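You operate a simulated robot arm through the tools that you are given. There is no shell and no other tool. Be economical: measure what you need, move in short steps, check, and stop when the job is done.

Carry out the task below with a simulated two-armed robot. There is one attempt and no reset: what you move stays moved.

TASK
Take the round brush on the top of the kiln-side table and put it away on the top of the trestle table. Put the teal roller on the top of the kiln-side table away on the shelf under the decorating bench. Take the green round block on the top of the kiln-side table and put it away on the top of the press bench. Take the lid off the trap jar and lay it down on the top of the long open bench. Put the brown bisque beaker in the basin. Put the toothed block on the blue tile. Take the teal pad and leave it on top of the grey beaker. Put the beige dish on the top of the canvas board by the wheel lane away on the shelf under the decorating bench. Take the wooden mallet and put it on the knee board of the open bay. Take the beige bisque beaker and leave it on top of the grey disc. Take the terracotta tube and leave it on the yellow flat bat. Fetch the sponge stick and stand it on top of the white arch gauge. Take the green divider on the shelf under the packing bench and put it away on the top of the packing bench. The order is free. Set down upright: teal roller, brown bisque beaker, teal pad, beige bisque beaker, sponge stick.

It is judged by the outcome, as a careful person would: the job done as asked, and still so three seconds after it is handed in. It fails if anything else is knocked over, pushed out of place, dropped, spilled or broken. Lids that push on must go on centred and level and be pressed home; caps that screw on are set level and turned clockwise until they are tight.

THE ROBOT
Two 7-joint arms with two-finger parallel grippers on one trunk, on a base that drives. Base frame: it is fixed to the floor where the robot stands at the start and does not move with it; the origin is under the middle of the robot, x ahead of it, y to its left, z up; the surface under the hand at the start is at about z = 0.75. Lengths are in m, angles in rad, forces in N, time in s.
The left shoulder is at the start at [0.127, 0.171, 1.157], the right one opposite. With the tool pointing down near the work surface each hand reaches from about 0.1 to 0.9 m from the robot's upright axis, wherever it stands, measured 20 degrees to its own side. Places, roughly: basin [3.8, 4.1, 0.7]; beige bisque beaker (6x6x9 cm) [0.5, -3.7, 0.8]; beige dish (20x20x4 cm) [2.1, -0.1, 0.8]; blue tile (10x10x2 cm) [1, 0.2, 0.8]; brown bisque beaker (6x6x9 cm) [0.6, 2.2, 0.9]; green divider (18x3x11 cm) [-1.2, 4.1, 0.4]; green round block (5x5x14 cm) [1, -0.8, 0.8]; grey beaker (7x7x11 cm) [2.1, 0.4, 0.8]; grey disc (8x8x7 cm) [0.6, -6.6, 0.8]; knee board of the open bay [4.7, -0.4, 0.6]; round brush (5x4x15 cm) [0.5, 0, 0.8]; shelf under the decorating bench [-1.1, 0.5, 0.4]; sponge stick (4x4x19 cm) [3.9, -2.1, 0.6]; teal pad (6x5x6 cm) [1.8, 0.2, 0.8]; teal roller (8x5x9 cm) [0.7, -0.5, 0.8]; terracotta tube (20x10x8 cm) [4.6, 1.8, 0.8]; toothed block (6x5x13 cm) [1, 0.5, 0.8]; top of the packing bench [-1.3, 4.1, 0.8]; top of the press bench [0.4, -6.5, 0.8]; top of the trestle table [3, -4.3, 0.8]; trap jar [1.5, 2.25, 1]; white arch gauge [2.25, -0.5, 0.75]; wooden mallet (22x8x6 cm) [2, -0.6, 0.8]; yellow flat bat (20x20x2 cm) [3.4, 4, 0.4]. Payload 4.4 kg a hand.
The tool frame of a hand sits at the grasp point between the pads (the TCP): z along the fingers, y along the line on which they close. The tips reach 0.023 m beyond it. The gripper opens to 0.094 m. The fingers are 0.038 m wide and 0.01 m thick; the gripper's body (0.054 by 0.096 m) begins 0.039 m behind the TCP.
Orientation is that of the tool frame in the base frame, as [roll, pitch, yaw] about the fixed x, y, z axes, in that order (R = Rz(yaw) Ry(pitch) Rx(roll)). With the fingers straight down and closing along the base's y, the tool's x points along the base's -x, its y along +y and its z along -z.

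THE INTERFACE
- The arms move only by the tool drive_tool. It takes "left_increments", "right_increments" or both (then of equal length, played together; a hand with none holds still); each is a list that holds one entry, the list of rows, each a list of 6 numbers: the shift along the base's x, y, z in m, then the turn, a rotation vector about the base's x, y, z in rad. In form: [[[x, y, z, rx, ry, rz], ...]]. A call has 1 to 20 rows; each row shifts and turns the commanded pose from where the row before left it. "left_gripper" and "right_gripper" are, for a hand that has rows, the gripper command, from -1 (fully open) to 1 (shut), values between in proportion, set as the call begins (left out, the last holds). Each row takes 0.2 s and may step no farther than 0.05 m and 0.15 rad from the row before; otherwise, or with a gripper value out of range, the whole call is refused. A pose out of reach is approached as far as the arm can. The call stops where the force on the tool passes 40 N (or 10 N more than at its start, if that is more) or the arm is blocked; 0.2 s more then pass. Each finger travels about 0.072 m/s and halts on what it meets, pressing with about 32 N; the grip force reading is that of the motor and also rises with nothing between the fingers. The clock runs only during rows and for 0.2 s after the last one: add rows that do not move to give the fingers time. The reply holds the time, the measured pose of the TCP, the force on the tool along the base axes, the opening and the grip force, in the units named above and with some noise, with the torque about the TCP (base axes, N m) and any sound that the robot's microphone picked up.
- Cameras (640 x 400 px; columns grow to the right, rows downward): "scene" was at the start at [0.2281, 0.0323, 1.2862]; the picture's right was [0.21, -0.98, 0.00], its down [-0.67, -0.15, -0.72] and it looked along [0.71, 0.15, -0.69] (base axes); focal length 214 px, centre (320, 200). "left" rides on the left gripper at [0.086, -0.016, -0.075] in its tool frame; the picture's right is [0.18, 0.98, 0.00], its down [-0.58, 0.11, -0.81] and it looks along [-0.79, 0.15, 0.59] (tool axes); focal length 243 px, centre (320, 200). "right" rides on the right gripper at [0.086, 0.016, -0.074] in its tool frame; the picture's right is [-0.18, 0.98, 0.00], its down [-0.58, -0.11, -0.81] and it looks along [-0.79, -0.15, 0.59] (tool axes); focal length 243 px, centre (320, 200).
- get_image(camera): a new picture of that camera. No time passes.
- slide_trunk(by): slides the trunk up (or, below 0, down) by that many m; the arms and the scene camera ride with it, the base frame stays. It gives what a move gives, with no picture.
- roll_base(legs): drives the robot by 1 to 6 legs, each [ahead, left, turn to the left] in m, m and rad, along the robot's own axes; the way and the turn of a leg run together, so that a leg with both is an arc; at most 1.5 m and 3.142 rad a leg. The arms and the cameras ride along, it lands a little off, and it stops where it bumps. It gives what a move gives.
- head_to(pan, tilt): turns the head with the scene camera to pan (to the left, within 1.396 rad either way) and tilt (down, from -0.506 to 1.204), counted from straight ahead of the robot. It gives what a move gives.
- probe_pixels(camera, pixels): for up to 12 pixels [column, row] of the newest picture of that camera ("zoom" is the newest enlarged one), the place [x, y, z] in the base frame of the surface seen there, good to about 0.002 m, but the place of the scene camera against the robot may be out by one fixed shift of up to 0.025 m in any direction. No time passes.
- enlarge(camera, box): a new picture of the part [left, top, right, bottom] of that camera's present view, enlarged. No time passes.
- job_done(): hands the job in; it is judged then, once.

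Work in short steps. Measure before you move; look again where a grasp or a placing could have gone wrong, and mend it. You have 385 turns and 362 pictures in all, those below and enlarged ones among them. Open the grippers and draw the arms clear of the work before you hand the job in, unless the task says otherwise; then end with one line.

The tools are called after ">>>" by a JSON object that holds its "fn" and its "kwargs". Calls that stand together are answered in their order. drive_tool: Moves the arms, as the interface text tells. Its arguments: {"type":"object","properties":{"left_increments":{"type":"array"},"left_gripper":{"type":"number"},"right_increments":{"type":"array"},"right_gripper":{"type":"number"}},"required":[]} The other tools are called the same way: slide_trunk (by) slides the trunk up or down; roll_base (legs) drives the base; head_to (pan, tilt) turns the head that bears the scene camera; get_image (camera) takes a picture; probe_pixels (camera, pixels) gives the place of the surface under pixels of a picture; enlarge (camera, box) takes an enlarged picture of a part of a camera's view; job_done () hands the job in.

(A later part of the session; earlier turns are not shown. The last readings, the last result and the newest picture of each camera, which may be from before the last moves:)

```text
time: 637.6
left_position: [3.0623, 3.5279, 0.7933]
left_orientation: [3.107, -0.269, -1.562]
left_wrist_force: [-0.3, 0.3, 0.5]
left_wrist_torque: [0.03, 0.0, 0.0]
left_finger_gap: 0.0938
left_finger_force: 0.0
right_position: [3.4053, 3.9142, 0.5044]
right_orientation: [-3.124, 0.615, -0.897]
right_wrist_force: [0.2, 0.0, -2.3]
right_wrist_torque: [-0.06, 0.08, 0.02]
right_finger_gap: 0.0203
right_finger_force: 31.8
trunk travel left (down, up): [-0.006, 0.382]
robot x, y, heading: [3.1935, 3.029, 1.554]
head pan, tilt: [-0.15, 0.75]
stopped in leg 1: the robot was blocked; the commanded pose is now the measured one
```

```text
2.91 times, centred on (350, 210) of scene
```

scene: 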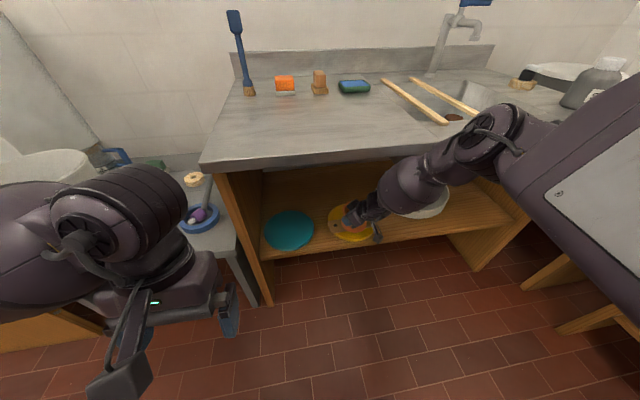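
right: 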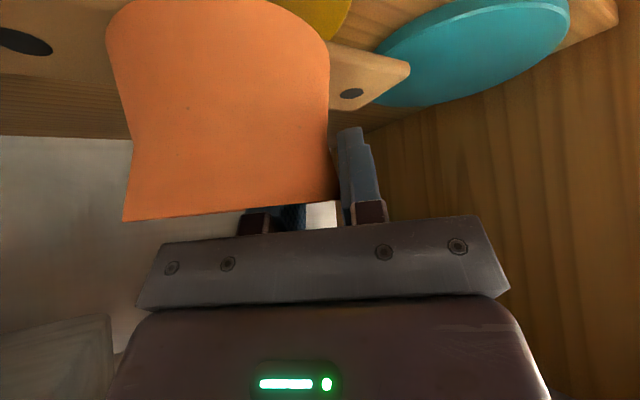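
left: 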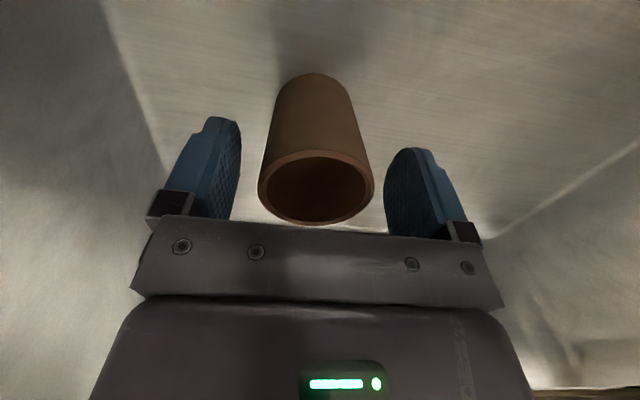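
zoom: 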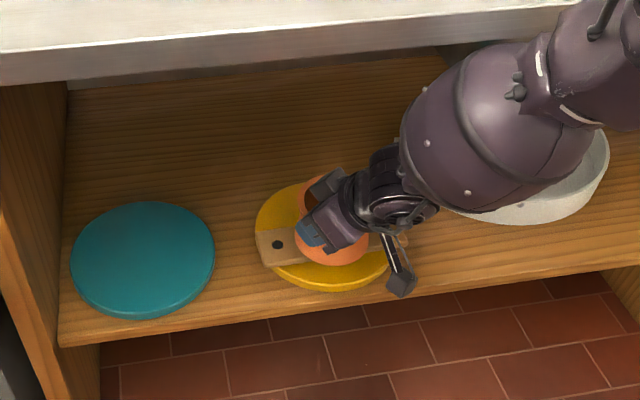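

The tube is over the bat, only about 2 cm toward the front of its centre, which is fine. I lower it onto the bat.

>>> {"fn": "drive_tool", "kwargs": {"right_increments": [[[0, 0.004, -0.006, -0.006, 0.01, 0], [0, 0.004, -0.006, 0, 0, 0], [0, 0, -0.004, 0, 0, 0], [0, 0, -0.003, 0, 0, 0], [0, 0, 0, 0, 0, 0]]]}}

>>> {"fn": "enlarge", "kwargs": {"camera": "scene", "box": [240, 150, 460, 270]}}

```text
time: 638.8
left_position: [3.061, 3.527, 0.7945]
left_orientation: [3.112, -0.27, -1.565]
left_wrist_force: [0.2, -0.2, -0.1]
left_wrist_torque: [0.01, -0.01, -0.03]
left_finger_gap: 0.0939
left_finger_force: 0.0
right_position: [3.4049, 3.9237, 0.4883]
right_orientation: [-3.139, 0.62, -0.902]
right_wrist_force: [0.1, -0.6, 4.4]
right_wrist_torque: [0.16, 0.58, 0.05]
right_finger_gap: 0.0205
right_finger_force: 32.0
trunk travel left (down, up): [-0.006, 0.382]
robot x, y, heading: [3.1922, 3.024, 1.554]
head pan, tilt: [-0.15, 0.75]
```

```text
2.91 times, centred on (350, 210) of scene
```

zoom: 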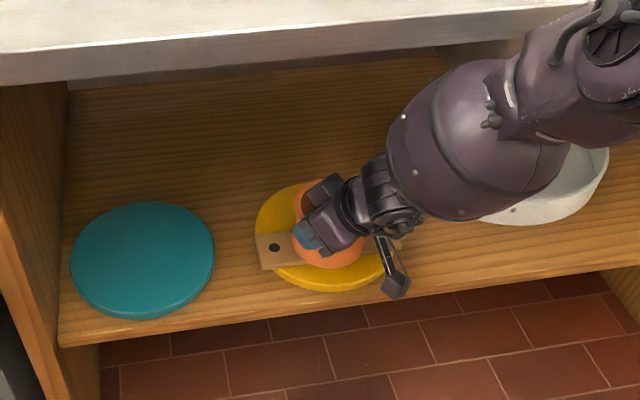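

Set on the bat (4.4 N). I open and slip the fingers off along the tool axis, then back out.

>>> {"fn": "drive_tool", "kwargs": {"right_increments": [[[0, 0, 0, 0, 0, 0], [0, 0, 0, 0, 0, 0], [0, 0, 0, 0, 0, 0], [0.007, -0.009, 0.014, 0, 0, 0], [0.007, -0.009, 0.014, 0, 0, 0], [0.007, -0.009, 0.012, 0, 0, 0], [0, 0, 0, 0, 0, 0]]], "right_gripper": -0.2}}

>>> {"fn": "get_image", "kwargs": {"camera": "right"}}

```text
time: 640.4
left_position: [3.0626, 3.5279, 0.7923]
left_orientation: [3.109, -0.269, -1.564]
left_wrist_force: [-0.2, 0.5, -0.1]
left_wrist_torque: [-0.03, 0.01, -0.02]
left_finger_gap: 0.0942
left_finger_force: 0.1
right_position: [3.426, 3.8937, 0.5265]
right_orientation: [-3.141, 0.618, -0.905]
right_wrist_force: [-0.2, 0.1, 0.0]
right_wrist_torque: [-0.01, -0.03, -0.03]
right_finger_gap: 0.0563
right_finger_force: 0.1
trunk travel left (down, up): [-0.006, 0.382]
robot x, y, heading: [3.1916, 3.0264, 1.556]
head pan, tilt: [-0.15, 0.75]
```

```text
90 pictures are left
```

right: 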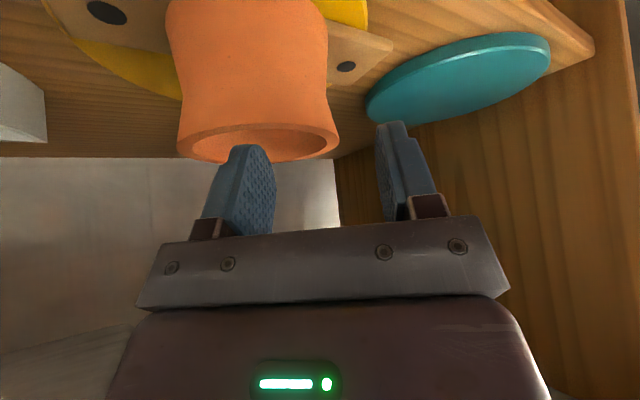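

I rise 2 cm more to clear the rim, then back out and raise the trunk.

>>> {"fn": "drive_tool", "kwargs": {"right_increments": [[[0, 0, 0.012, 0, 0, 0], [0, 0, 0.012, 0, 0, 0], [0, 0, 0, 0, 0, 0]]]}}

>>> {"fn": "roll_base", "kwargs": {"legs": [[-0.3, 0, 0]]}}

>>> {"fn": "slide_trunk", "kwargs": {"by": 0.165}}

>>> {"fn": "enlarge", "kwargs": {"camera": "scene", "box": [220, 110, 460, 260]}}

```text
time: 641.2
left_position: [3.0626, 3.5285, 0.792]
left_orientation: [3.109, -0.275, -1.562]
left_wrist_force: [-0.1, 0.2, 0.2]
left_wrist_torque: [0.0, 0.01, 0.01]
left_finger_gap: 0.0941
left_finger_force: 0.1
right_position: [3.4256, 3.8892, 0.539]
right_orientation: [3.133, 0.603, -0.908]
right_wrist_force: [-0.6, -0.1, -0.4]
right_wrist_torque: [0.01, -0.02, -0.01]
right_finger_gap: 0.0566
right_finger_force: 0.0
trunk travel left (down, up): [-0.006, 0.382]
robot x, y, heading: [3.1927, 3.0282, 1.555]
head pan, tilt: [-0.15, 0.75]
```

```text
time: 642.7
left_position: [3.0651, 3.3542, 0.7936]
left_orientation: [3.108, -0.272, -1.572]
left_wrist_force: [-0.4, -0.1, -1.1]
left_wrist_torque: [-0.02, 0.0, 0.02]
left_finger_gap: 0.094
left_finger_force: 0.1
right_position: [3.4308, 3.7193, 0.547]
right_orientation: [-3.14, 0.613, -0.912]
right_wrist_force: [0.1, -0.2, -0.8]
right_wrist_torque: [-0.01, -0.03, 0.01]
right_finger_gap: 0.0566
right_finger_force: 0.1
trunk travel left (down, up): [-0.006, 0.382]
robot x, y, heading: [3.1937, 2.8549, 1.55]
head pan, tilt: [-0.15, 0.75]
stopped in leg 1: the robot was blocked; the commanded pose is now the measured one
```

```text
time: 644.6
left_position: [3.0643, 3.3543, 0.9569]
left_orientation: [3.108, -0.276, -1.573]
left_wrist_force: [0.3, -0.3, 0.3]
left_wrist_torque: [-0.02, 0.03, -0.04]
left_finger_gap: 0.0936
left_finger_force: 0.0
right_position: [3.4313, 3.7185, 0.7107]
right_orientation: [3.141, 0.611, -0.914]
right_wrist_force: [-1.2, 0.5, -0.4]
right_wrist_torque: [0.0, 0.04, -0.01]
right_finger_gap: 0.0564
right_finger_force: 0.1
trunk travel left (down, up): [-0.171, 0.217]
robot x, y, heading: [3.1916, 2.8566, 1.55]
head pan, tilt: [-0.15, 0.75]
```

```text
2.67 times, centred on (340, 185) of scene
```

zoom: 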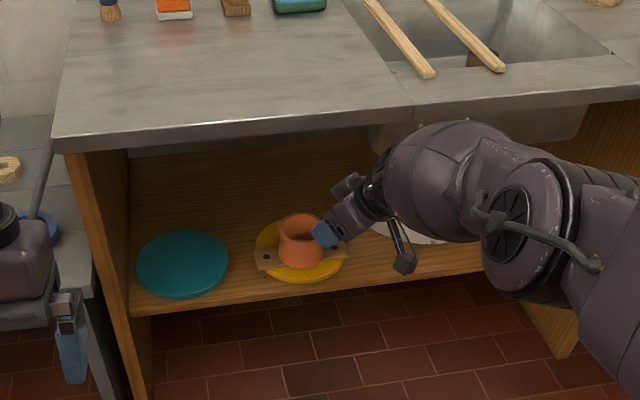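

The tube sits centred on the bat. (The base just touched the long bench behind; I'll keep clear.) I move forward a little and straighten the right hand at carrying height.

>>> {"fn": "roll_base", "kwargs": {"legs": [[0.2, 0, 0]]}}

>>> {"fn": "drive_tool", "kwargs": {"right_increments": [[[0, -0.04, 0.02, 0, 0, 0], [0, -0.04, 0.02, 0, 0, 0], [0, -0.04, 0.02, 0, 0, 0], [0, -0.04, 0.02, 0, 0, 0], [0, -0.03, 0.03, -0.0964, -0.0744, 0], [0, -0.02, 0.04, -0.0964, -0.0744, 0], [0, 0, 0.045, -0.0964, -0.0744, 0], [0, 0, 0.045, -0.0964, -0.0744, 0], [0, 0, 0.045, -0.0964, -0.0744, 0], [0, 0, 0.045, 0, 0, -0.131], [0, 0, 0.04, 0, 0, -0.131], [0, 0, 0, 0, 0, -0.131], [0, 0, 0, 0, 0, -0.131], [0, 0, 0, 0, 0, -0.131]]], "left_increments": [[[0, 0.02, 0.02, 0.055, 0, 0], [0, 0.02, 0.02, 0.055, 0, 0], [0, 0.02, 0.02, 0.055, 0, 0], [0, 0.02, 0.02, 0.055, 0, 0], [0, 0.02, 0.02, 0.055, 0, 0], [0, 0.0, 0.02, 0, 0, 0], [0, 0, 0, 0, 0, 0], [0, 0, 0, 0, 0, 0], [0, 0, 0, 0, 0, 0], [0, 0, 0, 0, 0, 0], [0, 0, 0, 0, 0, 0], [0, 0, 0, 0, 0, 0], [0, 0, 0, 0, 0, 0], [0, 0, 0, 0, 0, 0]]], "right_gripper": -1}}

```text
time: 645.9
left_position: [3.0695, 3.4735, 0.9636]
left_orientation: [3.112, -0.26, -1.581]
left_wrist_force: [-0.5, 1.0, 0.3]
left_wrist_torque: [-0.02, -0.02, -0.01]
left_finger_gap: 0.0937
left_finger_force: 0.0
right_position: [3.4343, 3.8294, 0.709]
right_orientation: [3.127, 0.601, -0.921]
right_wrist_force: [0.1, 4.4, -1.1]
right_wrist_torque: [-0.18, 0.08, 0.14]
right_finger_gap: 0.0564
right_finger_force: 0.1
trunk travel left (down, up): [-0.171, 0.217]
robot x, y, heading: [3.1931, 2.9841, 1.54]
head pan, tilt: [-0.15, 0.75]
stopped in leg 1: the robot was blocked; the commanded pose is now the measured one
```

```text
time: 646.3
left_position: [3.0697, 3.5001, 0.9736]
left_orientation: [3.107, -0.227, -1.576]
left_wrist_force: [0.1, -1.4, 0.6]
left_wrist_torque: [0.03, 0.03, -0.04]
left_finger_gap: 0.094
left_finger_force: 0.1
right_position: [3.4569, 3.8311, 0.7247]
right_orientation: [-3.068, 0.637, -0.897]
right_wrist_force: [-1.1, -13.4, -30.2]
right_wrist_torque: [1.38, 0.39, -0.28]
right_finger_gap: 0.094
right_finger_force: 0.0
trunk travel left (down, up): [-0.171, 0.217]
robot x, y, heading: [3.1926, 2.9856, 1.545]
head pan, tilt: [-0.15, 0.75]
stopped in row 2 (right hand): the force on the tool passed its limit at 178 N (the readings are from after the stop); the commanded pose is now the measured one
```

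The hand had ended just under the counter lip. I lower it a little and back off 0.1 m.

>>> {"fn": "drive_tool", "kwargs": {"right_increments": [[[0, 0, -0.03, 0, 0, 0], [0, -0.03, -0.01, 0, 0, 0], [0, -0.04, 0, 0, 0, 0], [0, -0.04, 0, 0, 0, 0], [0, -0.04, 0, 0, 0, 0], [0, 0, 0, 0, 0, 0]]]}}

>>> {"fn": "roll_base", "kwargs": {"legs": [[-0.08, 0, 0]]}}

>>> {"fn": "get_image", "kwargs": {"camera": "scene"}}

```text
time: 647.7
left_position: [3.066, 3.4992, 0.9765]
left_orientation: [3.109, -0.223, -1.575]
left_wrist_force: [0.0, -0.4, -0.2]
left_wrist_torque: [0.02, -0.02, -0.01]
left_finger_gap: 0.094
left_finger_force: 0.0
right_position: [3.4551, 3.6887, 0.6992]
right_orientation: [-3.053, 0.651, -0.887]
right_wrist_force: [-0.3, 0.1, 0.0]
right_wrist_torque: [0.0, 0.05, -0.02]
right_finger_gap: 0.0942
right_finger_force: 0.1
trunk travel left (down, up): [-0.171, 0.217]
robot x, y, heading: [3.1929, 2.9842, 1.545]
head pan, tilt: [-0.15, 0.75]
```

```text
time: 648.8
left_position: [3.0648, 3.4192, 0.9763]
left_orientation: [3.109, -0.222, -1.575]
left_wrist_force: [-1.2, -0.3, 0.2]
left_wrist_torque: [0.04, 0.01, 0.01]
left_finger_gap: 0.094
left_finger_force: 0.1
right_position: [3.4533, 3.6092, 0.701]
right_orientation: [-3.052, 0.651, -0.885]
right_wrist_force: [0.1, -0.3, 0.0]
right_wrist_torque: [-0.01, -0.01, -0.01]
right_finger_gap: 0.0944
right_finger_force: 0.1
trunk travel left (down, up): [-0.171, 0.217]
robot x, y, heading: [3.1897, 2.8992, 1.543]
head pan, tilt: [-0.15, 0.75]
```

```text
88 pictures are left
```

scene: 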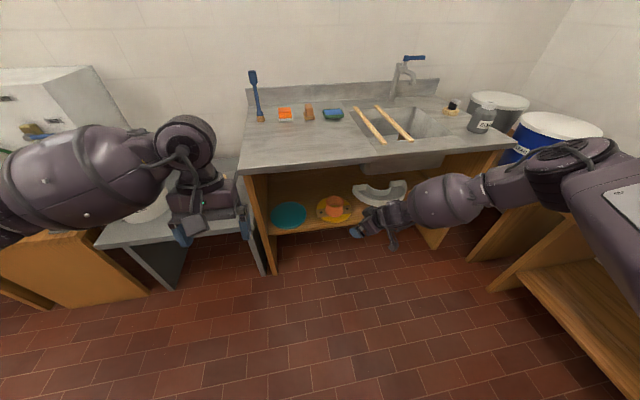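

Everything is in place. Now I raise and straighten both hands.

>>> {"fn": "drive_tool", "kwargs": {"right_increments": [[[0, 0, 0.045, 0, 0, 0], [0, 0, 0.045, 0, 0, 0], [0, 0, 0.045, 0, 0, 0], [0, 0, 0.045, 0, 0, 0], [0, 0, 0.045, -0.0964, -0.0744, 0], [0, 0, 0.045, -0.0964, -0.0744, 0], [0, 0, 0.045, -0.0964, -0.0744, 0], [0, 0, 0.045, -0.0964, -0.0744, 0], [0, 0, 0.03, -0.0964, -0.0744, 0], [0, 0, 0.0, 0, 0, -0.137], [0, 0, 0.0, 0, 0, -0.137], [0, 0, 0, 0, 0, -0.137], [0, 0, 0, 0, 0, -0.137], [0, 0, 0, 0, 0, -0.137]]], "left_increments": [[[0, 0.02, 0.02, 0.055, 0, 0], [0, 0.02, 0.02, 0.055, 0, 0], [0, 0.02, 0.02, 0.055, 0, 0], [0, 0.02, 0.02, 0.055, 0, 0], [0, 0.0, 0.02, 0, 0, 0], [0, 0.0, 0.0, 0, 0, 0], [0, 0, 0, 0, 0, 0], [0, 0, 0, 0, 0, 0], [0, 0, 0, 0, 0, 0], [0, 0, 0, 0, 0, 0], [0, 0, 0, 0, 0, 0], [0, 0, 0, 0, 0, 0], [0, 0, 0, 0, 0, 0], [0, 0, 0, 0, 0, 0]]]}}

>>> {"fn": "slide_trunk", "kwargs": {"by": 0.13}}

>>> {"fn": "roll_base", "kwargs": {"legs": [[0.3, 0, 0], [0, 1.0, 0], [0, 0.55, 0], [0, 0, -1.55], [0, 0, -1.55]]}}

```text
time: 651.8
left_position: [3.0643, 3.4998, 1.075]
left_orientation: [3.108, -0.005, -1.575]
left_wrist_force: [-0.5, 0.8, -0.4]
left_wrist_torque: [0.01, -0.03, -0.02]
left_finger_gap: 0.094
left_finger_force: 0.0
right_position: [3.4538, 3.6105, 1.0795]
right_orientation: [-3.068, 0.042, -1.58]
right_wrist_force: [0.0, 0.3, -0.6]
right_wrist_torque: [-0.04, -0.01, -0.03]
right_finger_gap: 0.0939
right_finger_force: 0.1
right hand out of reach, approached as far as the arm can: row 9
trunk travel left (down, up): [-0.171, 0.217]
robot x, y, heading: [3.1948, 2.9045, 1.549]
head pan, tilt: [-0.15, 0.75]
```

```text
time: 653.4
left_position: [3.0643, 3.5015, 1.2047]
left_orientation: [3.106, -0.005, -1.573]
left_wrist_force: [0.3, 0.2, 0.8]
left_wrist_torque: [-0.02, 0.02, 0.0]
left_finger_gap: 0.0941
left_finger_force: 0.0
right_position: [3.4537, 3.6097, 1.2087]
right_orientation: [-3.067, 0.039, -1.578]
right_wrist_force: [0.9, 0.2, 0.2]
right_wrist_torque: [0.0, -0.04, 0.02]
right_finger_gap: 0.0942
right_finger_force: 0.0
trunk travel left (down, up): [-0.301, 0.087]
robot x, y, heading: [3.1914, 2.9021, 1.544]
head pan, tilt: [-0.15, 0.75]
```

```text
time: 676.5
left_position: [1.7964, 2.6582, 1.2062]
left_orientation: [3.107, -0.003, 1.583]
left_wrist_force: [0.6, 0.2, 0.2]
left_wrist_torque: [-0.03, 0.0, -0.02]
left_finger_gap: 0.094
left_finger_force: 0.0
right_position: [1.4096, 2.5432, 1.2109]
right_orientation: [-3.067, 0.043, 1.58]
right_wrist_force: [-0.7, -0.4, 1.4]
right_wrist_torque: [0.0, 0.0, -0.01]
right_finger_gap: 0.094
right_finger_force: 0.0
trunk travel left (down, up): [-0.301, 0.087]
robot x, y, heading: [1.6623, 3.2518, -1.583]
head pan, tilt: [-0.15, 0.75]
```

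I move up to the bench and look at the jar's surroundings for a two-handed job: left hand to hold the body, right hand on the cap.

>>> {"fn": "roll_base", "kwargs": {"legs": [[0.26, 0, 0.01]]}}

>>> {"fn": "head_to", "kwargs": {"pan": -0.15, "tilt": 0.85}}

>>> {"fn": "get_image", "kwargs": {"camera": "scene"}}

>>> {"fn": "probe_pixels", "kwargs": {"camera": "scene", "pixels": [[320, 165], [320, 200], [255, 200], [285, 255], [335, 240], [335, 255], [395, 235], [365, 165], [300, 225]]}}

```text
time: 678.4
left_position: [1.8026, 2.3993, 1.205]
left_orientation: [3.108, -0.002, 1.596]
left_wrist_force: [0.8, 0.9, -0.4]
left_wrist_torque: [0.04, 0.0, -0.01]
left_finger_gap: 0.0941
left_finger_force: 0.0
right_position: [1.4172, 2.2785, 1.2102]
right_orientation: [-3.069, 0.04, 1.589]
right_wrist_force: [-0.3, -0.1, 0.3]
right_wrist_torque: [0.0, 0.02, 0.04]
right_finger_gap: 0.0941
right_finger_force: 0.2
trunk travel left (down, up): [-0.301, 0.087]
robot x, y, heading: [1.659, 2.9961, -1.571]
head pan, tilt: [-0.15, 0.75]
```

```text
time: 679.1
left_position: [1.8015, 2.3995, 1.2067]
left_orientation: [3.106, -0.005, 1.595]
left_wrist_force: [0.7, -0.9, -0.5]
left_wrist_torque: [-0.02, 0.01, -0.02]
left_finger_gap: 0.094
left_finger_force: 0.1
right_position: [1.4171, 2.2799, 1.2105]
right_orientation: [-3.07, 0.043, 1.59]
right_wrist_force: [-0.5, 0.0, 0.7]
right_wrist_torque: [-0.01, -0.02, 0.01]
right_finger_gap: 0.0941
right_finger_force: 0.0
trunk travel left (down, up): [-0.301, 0.087]
robot x, y, heading: [1.6613, 2.9945, -1.568]
head pan, tilt: [-0.15, 0.85]
```

```text
87 pictures are left
```

scene: 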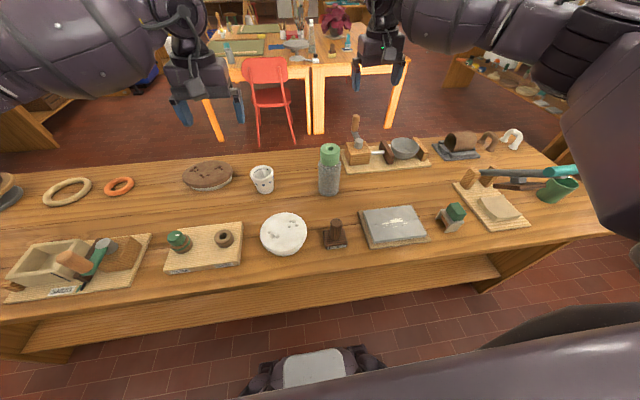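

```text
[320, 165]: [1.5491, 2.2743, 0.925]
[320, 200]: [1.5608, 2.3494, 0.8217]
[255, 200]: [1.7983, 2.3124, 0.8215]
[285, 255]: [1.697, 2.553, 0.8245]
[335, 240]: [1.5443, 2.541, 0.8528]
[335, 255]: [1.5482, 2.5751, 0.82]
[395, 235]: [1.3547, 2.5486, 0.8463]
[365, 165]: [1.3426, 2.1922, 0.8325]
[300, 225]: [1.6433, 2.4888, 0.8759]
```

Bench top is z 0.82 here; the left side of the jar is clear. I orient the left hand (45° yaw, 60° tilt) and bring it to a pregrasp beside the jar's body.

>>> {"fn": "drive_tool", "kwargs": {"left_increments": [[[0, 0.01, -0.01, 0, 0, -0.131], [0, 0.01, -0.01, 0, 0, -0.131], [0, 0.01, -0.01, 0, 0, -0.131], [0, 0.01, -0.01, 0, 0, -0.131], [0, 0.01, -0.01, 0, 0, -0.131], [0, 0.01, -0.01, 0, 0, -0.131], [0, 0, -0.02, -0.0926, 0.0926, 0], [0, 0, -0.02, -0.0926, 0.0926, 0], [0, 0, -0.02, -0.0926, 0.0926, 0], [0, 0, -0.02, -0.0926, 0.0926, 0], [0, 0, -0.02, -0.0926, 0.0926, 0], [0, 0, -0.02, -0.0926, 0.0926, 0], [0, 0, -0.02, -0.0926, 0.0926, 0], [0, 0, -0.02, -0.0926, 0.0926, 0], [-0.03, -0.01, -0.01, 0, 0, 0], [0, 0, 0, 0, 0, 0]]]}}

>>> {"fn": "get_image", "kwargs": {"camera": "left"}}

```text
time: 682.5
left_position: [1.7733, 2.4496, 0.9753]
left_orientation: [-3.137, 1.048, 0.832]
left_wrist_force: [0.8, 0.2, 0.6]
left_wrist_torque: [-0.02, 0.02, -0.04]
left_finger_gap: 0.0939
left_finger_force: 0.0
right_position: [1.4178, 2.2807, 1.2116]
right_orientation: [-3.066, 0.044, 1.591]
right_wrist_force: [-0.5, 0.0, 0.2]
right_wrist_torque: [0.0, 0.0, 0.0]
right_finger_gap: 0.0938
right_finger_force: 0.1
trunk travel left (down, up): [-0.301, 0.087]
robot x, y, heading: [1.6628, 2.9956, -1.572]
head pan, tilt: [-0.15, 0.85]
```

```text
86 pictures are left
```

left: 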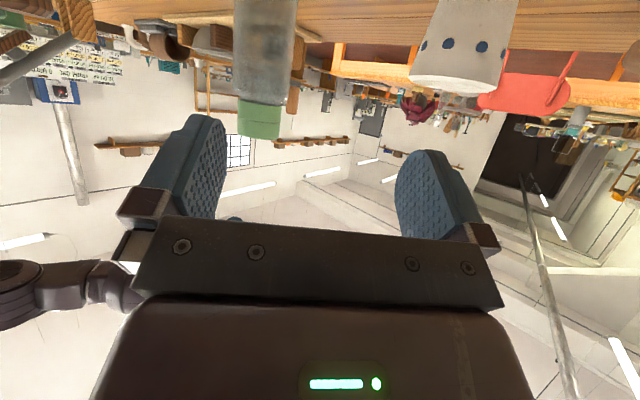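

I probe the jar's body edges in this view.

>>> {"fn": "probe_pixels", "kwargs": {"camera": "left", "pixels": [[238, 60], [294, 60], [266, 60], [266, 20], [260, 118], [420, 60], [445, 40]]}}

```text
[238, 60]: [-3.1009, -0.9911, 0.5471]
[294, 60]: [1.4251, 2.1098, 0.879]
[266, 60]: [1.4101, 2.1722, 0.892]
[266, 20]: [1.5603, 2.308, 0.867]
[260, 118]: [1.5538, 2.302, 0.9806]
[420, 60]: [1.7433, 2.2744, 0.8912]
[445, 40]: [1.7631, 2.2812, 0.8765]
```

Jar axis confirmed at about (1.533,2.286). I move to the pregrasp and then close in on the body.

>>> {"fn": "drive_tool", "kwargs": {"left_increments": [[[-0.045, -0.01, 0, 0, 0, 0], [-0.045, -0.01, 0, 0, 0, 0], [-0.035, -0.025, -0.02, 0, 0, 0], [-0.03, -0.03, -0.02, 0, 0, 0], [0, 0, -0.03, 0, 0, 0], [-0.028, -0.028, -0.01, 0, 0, 0], [-0.028, -0.03, -0.005, 0, 0, 0], [-0.028, -0.028, 0, 0, 0, 0], [0, 0, 0, 0, 0, 0]]]}}

>>> {"fn": "get_image", "kwargs": {"camera": "left"}}

>>> {"fn": "enlarge", "kwargs": {"camera": "scene", "box": [240, 110, 420, 260]}}

```text
time: 683.6
left_position: [1.6143, 2.3746, 0.9386]
left_orientation: [-3.134, 1.054, 0.833]
left_wrist_force: [-1.2, 2.0, 7.6]
left_wrist_torque: [0.97, -0.45, 0.42]
left_finger_gap: 0.0941
left_finger_force: 0.1
right_position: [1.4176, 2.2803, 1.2114]
right_orientation: [-3.067, 0.04, 1.591]
right_wrist_force: [0.4, 0.3, 0.2]
right_wrist_torque: [-0.01, 0.0, -0.01]
right_finger_gap: 0.094
right_finger_force: 0.1
trunk travel left (down, up): [-0.301, 0.087]
robot x, y, heading: [1.6575, 2.9937, -1.574]
head pan, tilt: [-0.15, 0.85]
stopped in row 5 (left hand): the force on the tool passed its limit at 51 N (the readings are from after the stop); the commanded pose is now the measured one
```

```text
85 pictures are left
```

left: 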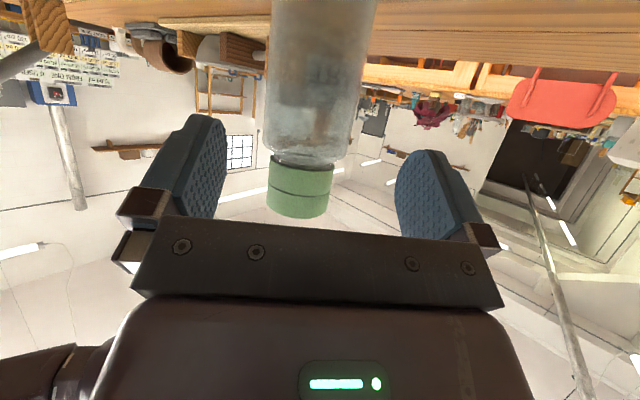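

```text
2.67 times, centred on (330, 185) of scene
```

zoom: 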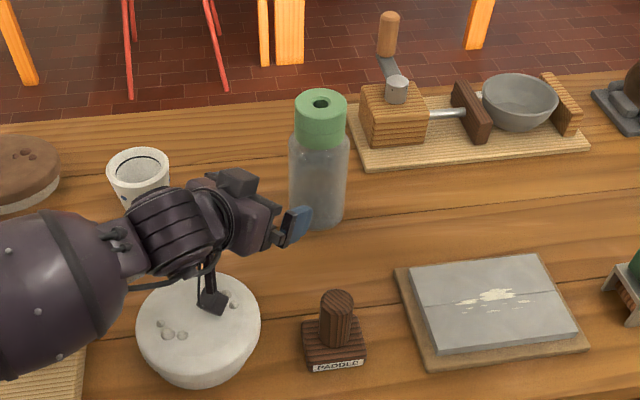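

The camera housing under the hand touched the white disc. I lift, go forward around the jar's neck, and lower there.

>>> {"fn": "drive_tool", "kwargs": {"left_increments": [[[0, 0, 0.025, 0, 0, 0], [-0.025, -0.026, 0, 0, 0, 0], [-0.025, -0.026, 0, 0, 0, 0], [-0.015, -0.016, -0.01, 0, 0, 0], [0, 0, -0.03, 0, 0, 0], [0, 0, -0.025, 0, 0, 0], [-0.01, -0.012, 0, 0, 0, 0], [-0.006, -0.008, 0, 0, 0, 0], [0, 0, 0, 0, 0, 0]]]}}

>>> {"fn": "enlarge", "kwargs": {"camera": "scene", "box": [240, 110, 420, 260]}}

```text
time: 685.6
left_position: [1.5347, 2.2839, 0.8966]
left_orientation: [-3.139, 1.052, 0.83]
left_wrist_force: [0.0, -0.3, 0.1]
left_wrist_torque: [0.04, 0.01, -0.02]
left_finger_gap: 0.094
left_finger_force: 0.0
right_position: [1.4173, 2.2802, 1.2097]
right_orientation: [-3.069, 0.042, 1.59]
right_wrist_force: [-0.3, -0.4, -0.1]
right_wrist_torque: [0.01, 0.03, 0.0]
right_finger_gap: 0.094
right_finger_force: 0.2
trunk travel left (down, up): [-0.301, 0.087]
robot x, y, heading: [1.6607, 2.99, -1.569]
head pan, tilt: [-0.15, 0.85]
```

```text
2.67 times, centred on (330, 185) of scene
```

zoom: 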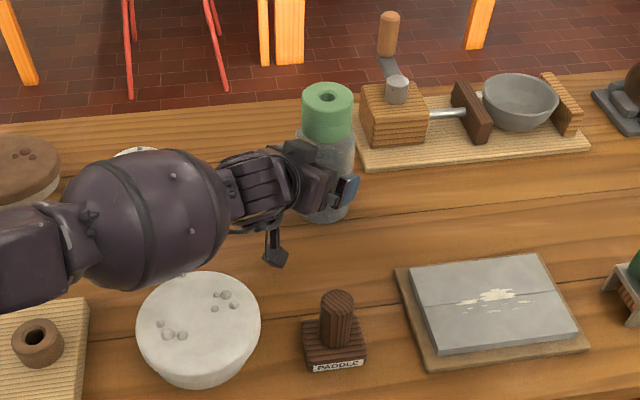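

The fingers straddle the jar. I close the left hand on its body.

>>> {"fn": "drive_tool", "kwargs": {"left_increments": [[[0, 0, 0, 0, 0, 0], [0, 0, 0, 0, 0, 0], [0, 0, 0, 0, 0, 0]]], "left_gripper": 1}}

>>> {"fn": "get_image", "kwargs": {"camera": "right"}}

```text
time: 686.4
left_position: [1.5325, 2.2835, 0.896]
left_orientation: [-3.139, 1.052, 0.829]
left_wrist_force: [-0.9, -0.2, 1.3]
left_wrist_torque: [-0.13, 0.01, -0.01]
left_finger_gap: 0.079
left_finger_force: 31.6
right_position: [1.4173, 2.2804, 1.2106]
right_orientation: [-3.067, 0.041, 1.59]
right_wrist_force: [0.1, 1.3, 0.8]
right_wrist_torque: [-0.02, 0.05, -0.03]
right_finger_gap: 0.094
right_finger_force: 0.1
trunk travel left (down, up): [-0.301, 0.087]
robot x, y, heading: [1.6585, 2.9958, -1.565]
head pan, tilt: [-0.15, 0.85]
```

```text
82 pictures are left
```

right: 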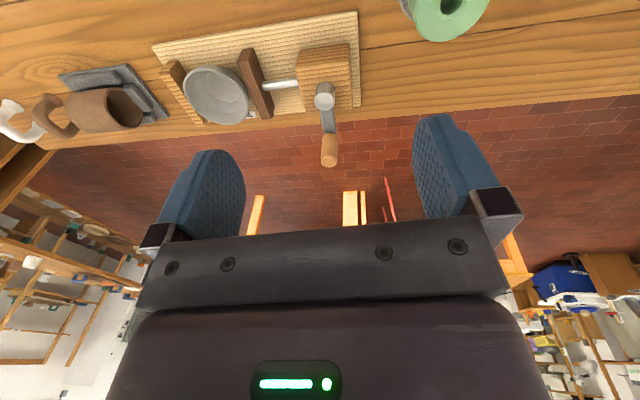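

I probe the cap from the right camera for its current position.

>>> {"fn": "probe_pixels", "kwargs": {"camera": "right", "pixels": [[412, 25], [440, 40], [475, 25], [425, 10], [487, 5], [402, 8]]}}

```text
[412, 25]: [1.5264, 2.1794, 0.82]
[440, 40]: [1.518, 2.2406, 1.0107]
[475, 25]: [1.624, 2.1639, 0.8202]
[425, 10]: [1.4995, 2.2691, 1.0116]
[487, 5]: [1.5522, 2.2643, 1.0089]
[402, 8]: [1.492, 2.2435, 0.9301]
```

Cap centre is (1.522,2.271). I bring the right hand over it and grip the upper tier.

>>> {"fn": "drive_tool", "kwargs": {"right_increments": [[[0.035, -0.003, -0.02, 0, 0, 0], [0.035, -0.003, -0.02, 0, 0, 0], [0.035, -0.003, -0.02, 0, 0, 0], [0, 0, -0.045, 0, 0, 0], [0, 0, -0.045, 0, 0, 0], [0, 0, -0.025, 0, 0, 0], [0, 0, -0.022, 0, 0, 0], [0, 0, 0, 0, 0, 0]]]}}

>>> {"fn": "get_image", "kwargs": {"camera": "right"}}

```text
time: 688.2
left_position: [1.5342, 2.2838, 0.8961]
left_orientation: [-3.139, 1.053, 0.83]
left_wrist_force: [-0.8, -1.0, 3.3]
left_wrist_torque: [-0.27, -0.06, -0.05]
left_finger_gap: 0.0791
left_finger_force: 32.3
right_position: [1.5221, 2.272, 1.0111]
right_orientation: [-3.07, 0.041, 1.59]
right_wrist_force: [0.6, -0.5, 0.3]
right_wrist_torque: [0.04, 0.0, 0.01]
right_finger_gap: 0.0942
right_finger_force: 0.1
trunk travel left (down, up): [-0.301, 0.087]
robot x, y, heading: [1.6601, 2.9954, -1.57]
head pan, tilt: [-0.15, 0.85]
```

```text
81 pictures are left
```

right: 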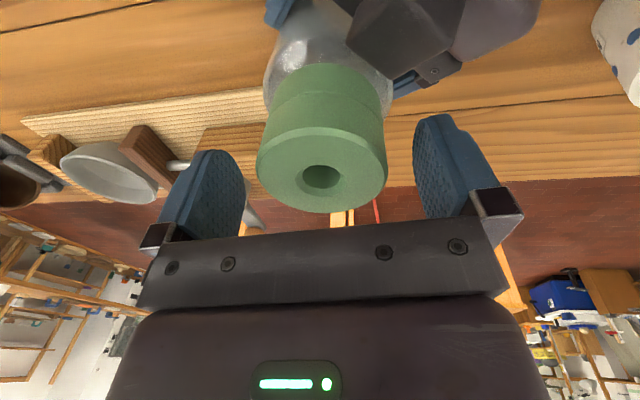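

Both hands are placed. I close on the cap and pull up gently while the left hand holds the jar.

>>> {"fn": "drive_tool", "kwargs": {"right_increments": [[[0, 0, 0, 0, 0, 0], [0, 0, 0, 0, 0, 0], [0, 0, 0, 0, 0, 0], [0, 0, 0, 0, 0, 0], [0, 0, 0.003, 0, 0, 0], [0, 0, 0.003, 0, 0, 0], [0, 0, 0.003, 0, 0, 0], [0, 0, 0, 0, 0, 0]]], "right_gripper": 1}}

>>> {"fn": "get_image", "kwargs": {"camera": "right"}}

```text
time: 690.0
left_position: [1.5322, 2.2829, 0.8981]
left_orientation: [-3.136, 1.055, 0.826]
left_wrist_force: [-3.3, 2.4, 22.1]
left_wrist_torque: [-0.41, 0.83, 0.03]
left_finger_gap: 0.0791
left_finger_force: 32.1
right_position: [1.5228, 2.2716, 1.0211]
right_orientation: [-3.07, 0.039, 1.592]
right_wrist_force: [2.3, -2.5, -25.7]
right_wrist_torque: [-0.1, -0.73, -0.04]
right_finger_gap: 0.063
right_finger_force: 32.5
trunk travel left (down, up): [-0.301, 0.087]
robot x, y, heading: [1.6597, 2.9919, -1.569]
head pan, tilt: [-0.15, 0.85]
```

```text
80 pictures are left
```

right: 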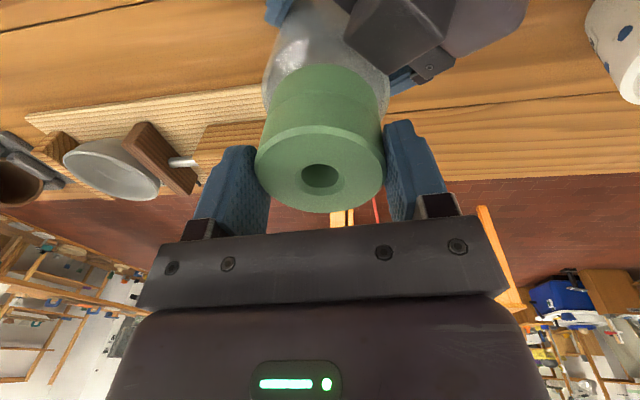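

The cap resists a 25 N straight pull. I ease back and try turning it counter-clockwise.

>>> {"fn": "drive_tool", "kwargs": {"right_increments": [[[0, 0, -0.006, 0, 0, 0], [0, 0, 0, 0, 0, 0.08], [0, 0, 0, 0, 0, 0.08], [0, 0, 0, 0, 0, 0.08], [0, 0, 0, 0, 0, 0.08], [0, 0, 0, 0, 0, 0]]]}}

>>> {"fn": "get_image", "kwargs": {"camera": "right"}}

```text
time: 691.4
left_position: [1.5354, 2.283, 0.8958]
left_orientation: [-3.137, 1.053, 0.83]
left_wrist_force: [-4.9, -11.2, -9.3]
left_wrist_torque: [0.95, -0.04, 0.09]
left_finger_gap: 0.0789
left_finger_force: 32.3
right_position: [1.5211, 2.2702, 1.0173]
right_orientation: [-3.07, 0.041, 1.912]
right_wrist_force: [4.8, 12.8, 5.4]
right_wrist_torque: [0.68, -0.68, 0.04]
right_finger_gap: 0.0628
right_finger_force: 32.4
trunk travel left (down, up): [-0.301, 0.087]
robot x, y, heading: [1.6612, 2.9959, -1.57]
head pan, tilt: [-0.15, 0.85]
```

```text
79 pictures are left
```

right: 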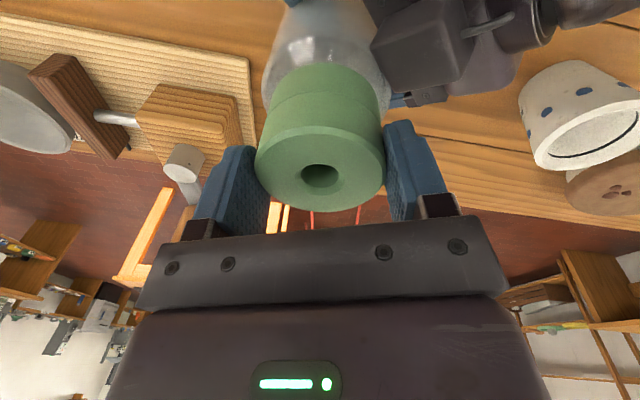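

It turned 0.32 rad with almost no torque. I continue turning counter-clockwise about one more radian, letting it rise slightly.

>>> {"fn": "drive_tool", "kwargs": {"right_increments": [[[0, 0, 0.0005, 0, 0, 0.12], [0, 0, 0.0005, 0, 0, 0.12], [0, 0, 0.0005, 0, 0, 0.12], [0, 0, 0.0005, 0, 0, 0.12], [0, 0, 0.0005, 0, 0, 0.12], [0, 0, 0.0005, 0, 0, 0.12], [0, 0, 0.0005, 0, 0, 0.12], [0, 0, 0.0005, 0, 0, 0.12], [0, 0, 0, 0, 0, 0]]]}}

>>> {"fn": "drive_tool", "kwargs": {"right_increments": [[[0, 0, 0.003, 0, 0, 0], [0, 0, 0.003, 0, 0, 0], [0, 0, 0.003, 0, 0, 0], [0, 0, 0, 0, 0, 0]]]}}

>>> {"fn": "get_image", "kwargs": {"camera": "right"}}

```text
time: 693.4
left_position: [1.5348, 2.2828, 0.8957]
left_orientation: [-3.138, 1.052, 0.831]
left_wrist_force: [9.1, 0.4, -10.4]
left_wrist_torque: [0.29, 0.84, 0.2]
left_finger_gap: 0.0791
left_finger_force: 32.1
right_position: [1.5204, 2.2702, 1.0172]
right_orientation: [-3.067, 0.042, 2.148]
right_wrist_force: [-9.7, -0.9, 9.2]
right_wrist_torque: [-0.14, 0.16, -0.02]
right_finger_gap: 0.0628
right_finger_force: 32.0
right hand out of reach, approached as far as the arm can: row 3, 4, 5, 6, 7, 8
trunk travel left (down, up): [-0.301, 0.087]
robot x, y, heading: [1.6601, 2.9945, -1.57]
head pan, tilt: [-0.15, 0.85]
```

```text
time: 694.4
left_position: [1.5327, 2.2824, 0.8993]
left_orientation: [-3.134, 1.058, 0.83]
left_wrist_force: [8.7, 3.7, 21.1]
left_wrist_torque: [-0.53, 1.77, 0.04]
left_finger_gap: 0.0786
left_finger_force: 32.0
right_position: [1.5211, 2.2721, 1.023]
right_orientation: [-3.067, 0.036, 2.15]
right_wrist_force: [-8.1, -4.3, -23.7]
right_wrist_torque: [-0.18, -0.48, 0.03]
right_finger_gap: 0.0625
right_finger_force: 32.0
trunk travel left (down, up): [-0.301, 0.087]
robot x, y, heading: [1.6582, 2.9933, -1.575]
head pan, tilt: [-0.15, 0.85]
```

```text
78 pictures are left
```

right: 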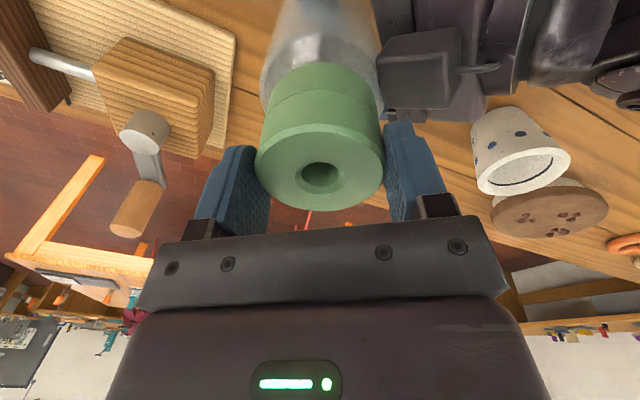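

It spins freely, so it's likely a push-on lid. I pull harder in small steps.

>>> {"fn": "drive_tool", "kwargs": {"right_increments": [[[0, 0, 0.003, 0, 0, 0], [0, 0, 0.003, 0, 0, 0], [0, 0, 0.003, 0, 0, 0], [0, 0, 0.003, 0, 0, 0], [0, 0, 0.003, 0, 0, 0], [0, 0, 0, 0, 0, 0]]], "left_increments": [[[0, 0, -0.002, 0, 0, 0], [0, 0, -0.002, 0, 0, 0], [0, 0, -0.001, 0, 0, 0], [0, 0, 0, 0, 0, 0], [0, 0, 0, 0, 0, 0], [0, 0, 0, 0, 0, 0]]]}}

>>> {"fn": "get_image", "kwargs": {"camera": "right"}}

```text
time: 695.8
left_position: [1.5332, 2.283, 0.8913]
left_orientation: [-3.138, 1.053, 0.829]
left_wrist_force: [1.5, 5.4, 18.2]
left_wrist_torque: [-0.74, 0.34, -0.09]
left_finger_gap: 0.0736
left_finger_force: 32.0
right_position: [1.5213, 2.2715, 1.0406]
right_orientation: [-3.069, 0.043, 2.15]
right_wrist_force: [-1.7, -5.1, -20.8]
right_wrist_torque: [-0.33, 0.01, 0.05]
right_finger_gap: 0.062
right_finger_force: 31.9
trunk travel left (down, up): [-0.301, 0.087]
robot x, y, heading: [1.6573, 2.9957, -1.566]
head pan, tilt: [-0.15, 0.85]
```

```text
77 pictures are left
```

right: 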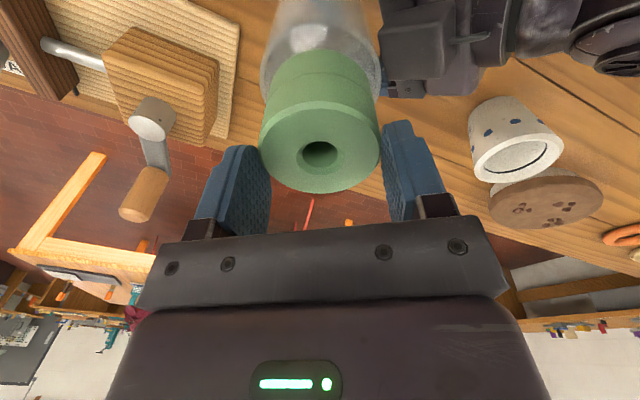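

The fingers slid up a bit. I probe the cap's top, lower edge and jar shoulder to see whether the cap has risen relative to the jar.

>>> {"fn": "probe_pixels", "kwargs": {"camera": "right", "pixels": [[320, 115], [320, 105], [320, 90], [320, 75], [320, 60], [320, 52], [320, 40], [345, 170], [290, 165]]}}

>>> {"fn": "enlarge", "kwargs": {"camera": "scene", "box": [270, 90, 390, 220]}}

```text
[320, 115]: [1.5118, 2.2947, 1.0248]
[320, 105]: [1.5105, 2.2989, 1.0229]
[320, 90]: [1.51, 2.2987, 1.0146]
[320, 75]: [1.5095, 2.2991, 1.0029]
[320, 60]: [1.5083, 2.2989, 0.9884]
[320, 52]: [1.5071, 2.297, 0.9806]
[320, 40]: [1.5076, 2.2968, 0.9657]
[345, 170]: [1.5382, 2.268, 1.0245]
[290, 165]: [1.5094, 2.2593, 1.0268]
```

```text
3.08 times, centred on (330, 155) of scene
```

zoom: 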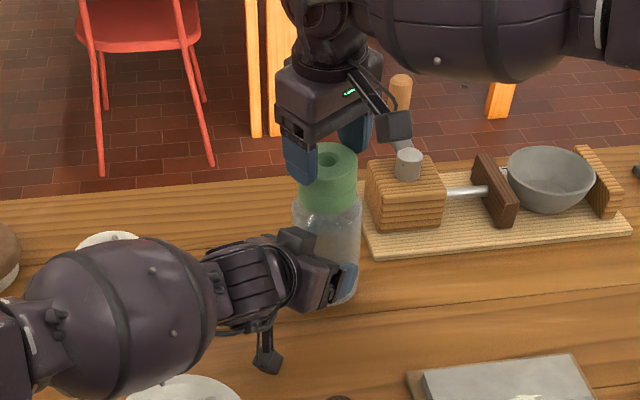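

Cap and jar moved together, and the cap turned without friction – so it is a screw cap. I set the jar back down, then unscrew in repeated strokes: release, wind back clockwise, regrip, turn counter-clockwise.

>>> {"fn": "drive_tool", "kwargs": {"right_increments": [[[0, 0, -0.006, 0, 0, 0], [0, 0, -0.005, 0, 0, 0], [0, 0, -0.004, 0, 0, 0], [0, 0, 0, 0, 0, 0]]]}}

>>> {"fn": "drive_tool", "kwargs": {"right_increments": [[[0, 0, 0, 0, 0, 0], [0, 0, 0, 0, 0, 0], [0, 0, -0.014, 0, 0, -0.14], [0, 0, 0, 0, 0, -0.14], [0, 0, 0, 0, 0, -0.14], [0, 0, 0, 0, 0, -0.14], [0, 0, 0, 0, 0, -0.14], [0, 0, 0, 0, 0, -0.14], [0, 0, 0, 0, 0, -0.14], [0, 0, 0, 0, 0, -0.14], [0, 0, 0, 0, 0, -0.14], [0, 0, 0, 0, 0, -0.14], [0, 0, 0, 0, 0, -0.14], [0, 0, 0, 0, 0, 0]]], "right_gripper": -0.7}}

```text
time: 696.8
left_position: [1.5345, 2.2865, 0.8896]
left_orientation: [-3.136, 1.049, 0.83]
left_wrist_force: [2.5, 6.2, -22.0]
left_wrist_torque: [0.29, -0.09, -0.1]
left_finger_gap: 0.0733
left_finger_force: 32.2
right_position: [1.5209, 2.2688, 1.0281]
right_orientation: [-3.065, 0.045, 2.148]
right_wrist_force: [-1.2, -5.9, 19.4]
right_wrist_torque: [-0.78, 0.04, 0.03]
right_finger_gap: 0.0616
right_finger_force: 31.6
trunk travel left (down, up): [-0.301, 0.087]
robot x, y, heading: [1.6599, 2.9946, -1.568]
head pan, tilt: [-0.15, 0.85]
```

```text
time: 699.8
left_position: [1.5345, 2.2842, 0.891]
left_orientation: [-3.138, 1.051, 0.83]
left_wrist_force: [-0.2, -0.3, -2.8]
left_wrist_torque: [0.04, -0.08, -0.01]
left_finger_gap: 0.0736
left_finger_force: 31.8
right_position: [1.5236, 2.2713, 1.0116]
right_orientation: [-3.07, 0.043, 0.61]
right_wrist_force: [-0.3, 0.2, 0.8]
right_wrist_torque: [0.02, 0.0, 0.01]
right_finger_gap: 0.0798
right_finger_force: 0.0
trunk travel left (down, up): [-0.301, 0.087]
robot x, y, heading: [1.6614, 2.9948, -1.575]
head pan, tilt: [-0.15, 0.85]
```

The wrist can sweep 1.54 rad per stroke. I recentre on the cap, close and turn.

>>> {"fn": "drive_tool", "kwargs": {"right_increments": [[[-0.01, -0.002, 0.004, 0, 0, 0], [0, 0, 0, 0, 0, 0]]]}}

>>> {"fn": "drive_tool", "kwargs": {"right_increments": [[[0, 0, 0, 0, 0, 0], [0, 0, 0, 0, 0, 0], [0, 0, 0, 0, 0, 0], [0, 0, 0.0003, 0, 0, 0.14], [0, 0, 0.0003, 0, 0, 0.14], [0, 0, 0.0003, 0, 0, 0.14], [0, 0, 0.0003, 0, 0, 0.14], [0, 0, 0.0003, 0, 0, 0.14], [0, 0, 0.0003, 0, 0, 0.14], [0, 0, 0.0003, 0, 0, 0.14], [0, 0, 0.0003, 0, 0, 0.14], [0, 0, 0.0003, 0, 0, 0.14], [0, 0, 0.0003, 0, 0, 0.14], [0, 0, 0, 0, 0, 0.1], [0, 0, 0, 0, 0, 0]]], "right_gripper": 1}}

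>>> {"fn": "get_image", "kwargs": {"camera": "right"}}

>>> {"fn": "probe_pixels", "kwargs": {"camera": "right", "pixels": [[320, 130], [320, 115], [320, 100], [320, 85], [320, 70], [320, 60], [320, 50]]}}

```text
time: 700.4
left_position: [1.5354, 2.2844, 0.8908]
left_orientation: [-3.138, 1.052, 0.83]
left_wrist_force: [-0.3, 0.4, -2.2]
left_wrist_torque: [0.05, -0.03, 0.05]
left_finger_gap: 0.0734
left_finger_force: 32.4
right_position: [1.5137, 2.2688, 1.0156]
right_orientation: [-3.067, 0.042, 0.611]
right_wrist_force: [0.2, 1.7, 1.1]
right_wrist_torque: [-0.03, -0.02, -0.01]
right_finger_gap: 0.0799
right_finger_force: 0.2
trunk travel left (down, up): [-0.301, 0.087]
robot x, y, heading: [1.6577, 2.9956, -1.565]
head pan, tilt: [-0.15, 0.85]
```

```text
time: 703.6
left_position: [1.5353, 2.2829, 0.8902]
left_orientation: [-3.138, 1.051, 0.832]
left_wrist_force: [-5.3, 3.5, -1.1]
left_wrist_torque: [-0.96, -0.35, -0.18]
left_finger_gap: 0.0753
left_finger_force: 32.1
right_position: [1.5135, 2.2694, 1.0186]
right_orientation: [-3.067, 0.04, 2.111]
right_wrist_force: [5.1, -2.7, -1.9]
right_wrist_torque: [0.59, -0.41, 0.06]
right_finger_gap: 0.0628
right_finger_force: 32.7
trunk travel left (down, up): [-0.301, 0.087]
robot x, y, heading: [1.6599, 2.9947, -1.569]
head pan, tilt: [-0.15, 0.85]
```

```text
75 pictures are left
```

right: 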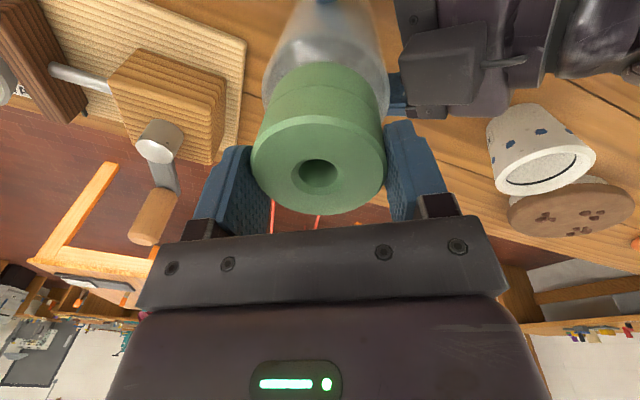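

```text
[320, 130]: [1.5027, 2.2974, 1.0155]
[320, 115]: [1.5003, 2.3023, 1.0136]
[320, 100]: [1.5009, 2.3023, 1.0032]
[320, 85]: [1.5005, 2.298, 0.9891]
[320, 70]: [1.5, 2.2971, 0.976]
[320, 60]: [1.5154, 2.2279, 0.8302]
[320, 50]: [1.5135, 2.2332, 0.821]
```

The upper tier seems to have shifted relative to the lower ring. I test a small pull.

>>> {"fn": "drive_tool", "kwargs": {"right_increments": [[[0, 0, 0.003, 0, 0, 0], [0, 0, 0.003, 0, 0, 0], [0, 0, 0.003, 0, 0, 0], [0, 0, 0, 0, 0, 0]]]}}

>>> {"fn": "get_image", "kwargs": {"camera": "right"}}

```text
time: 704.6
left_position: [1.5337, 2.2832, 0.8929]
left_orientation: [-3.136, 1.053, 0.829]
left_wrist_force: [-6.6, -1.1, 19.7]
left_wrist_torque: [-0.9, -0.31, -0.07]
left_finger_gap: 0.0755
left_finger_force: 31.9
right_position: [1.512, 2.2692, 1.0272]
right_orientation: [-3.071, 0.039, 2.112]
right_wrist_force: [5.7, 1.8, -22.7]
right_wrist_torque: [0.77, -0.11, 0.03]
right_finger_gap: 0.0624
right_finger_force: 32.0
trunk travel left (down, up): [-0.301, 0.087]
robot x, y, heading: [1.6592, 2.9949, -1.567]
head pan, tilt: [-0.15, 0.85]
```

```text
74 pictures are left
```

right: 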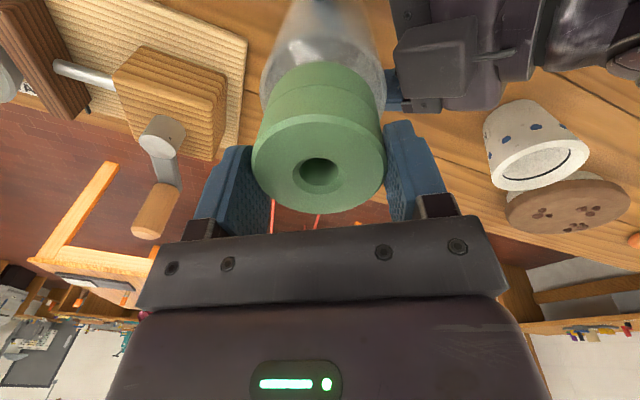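

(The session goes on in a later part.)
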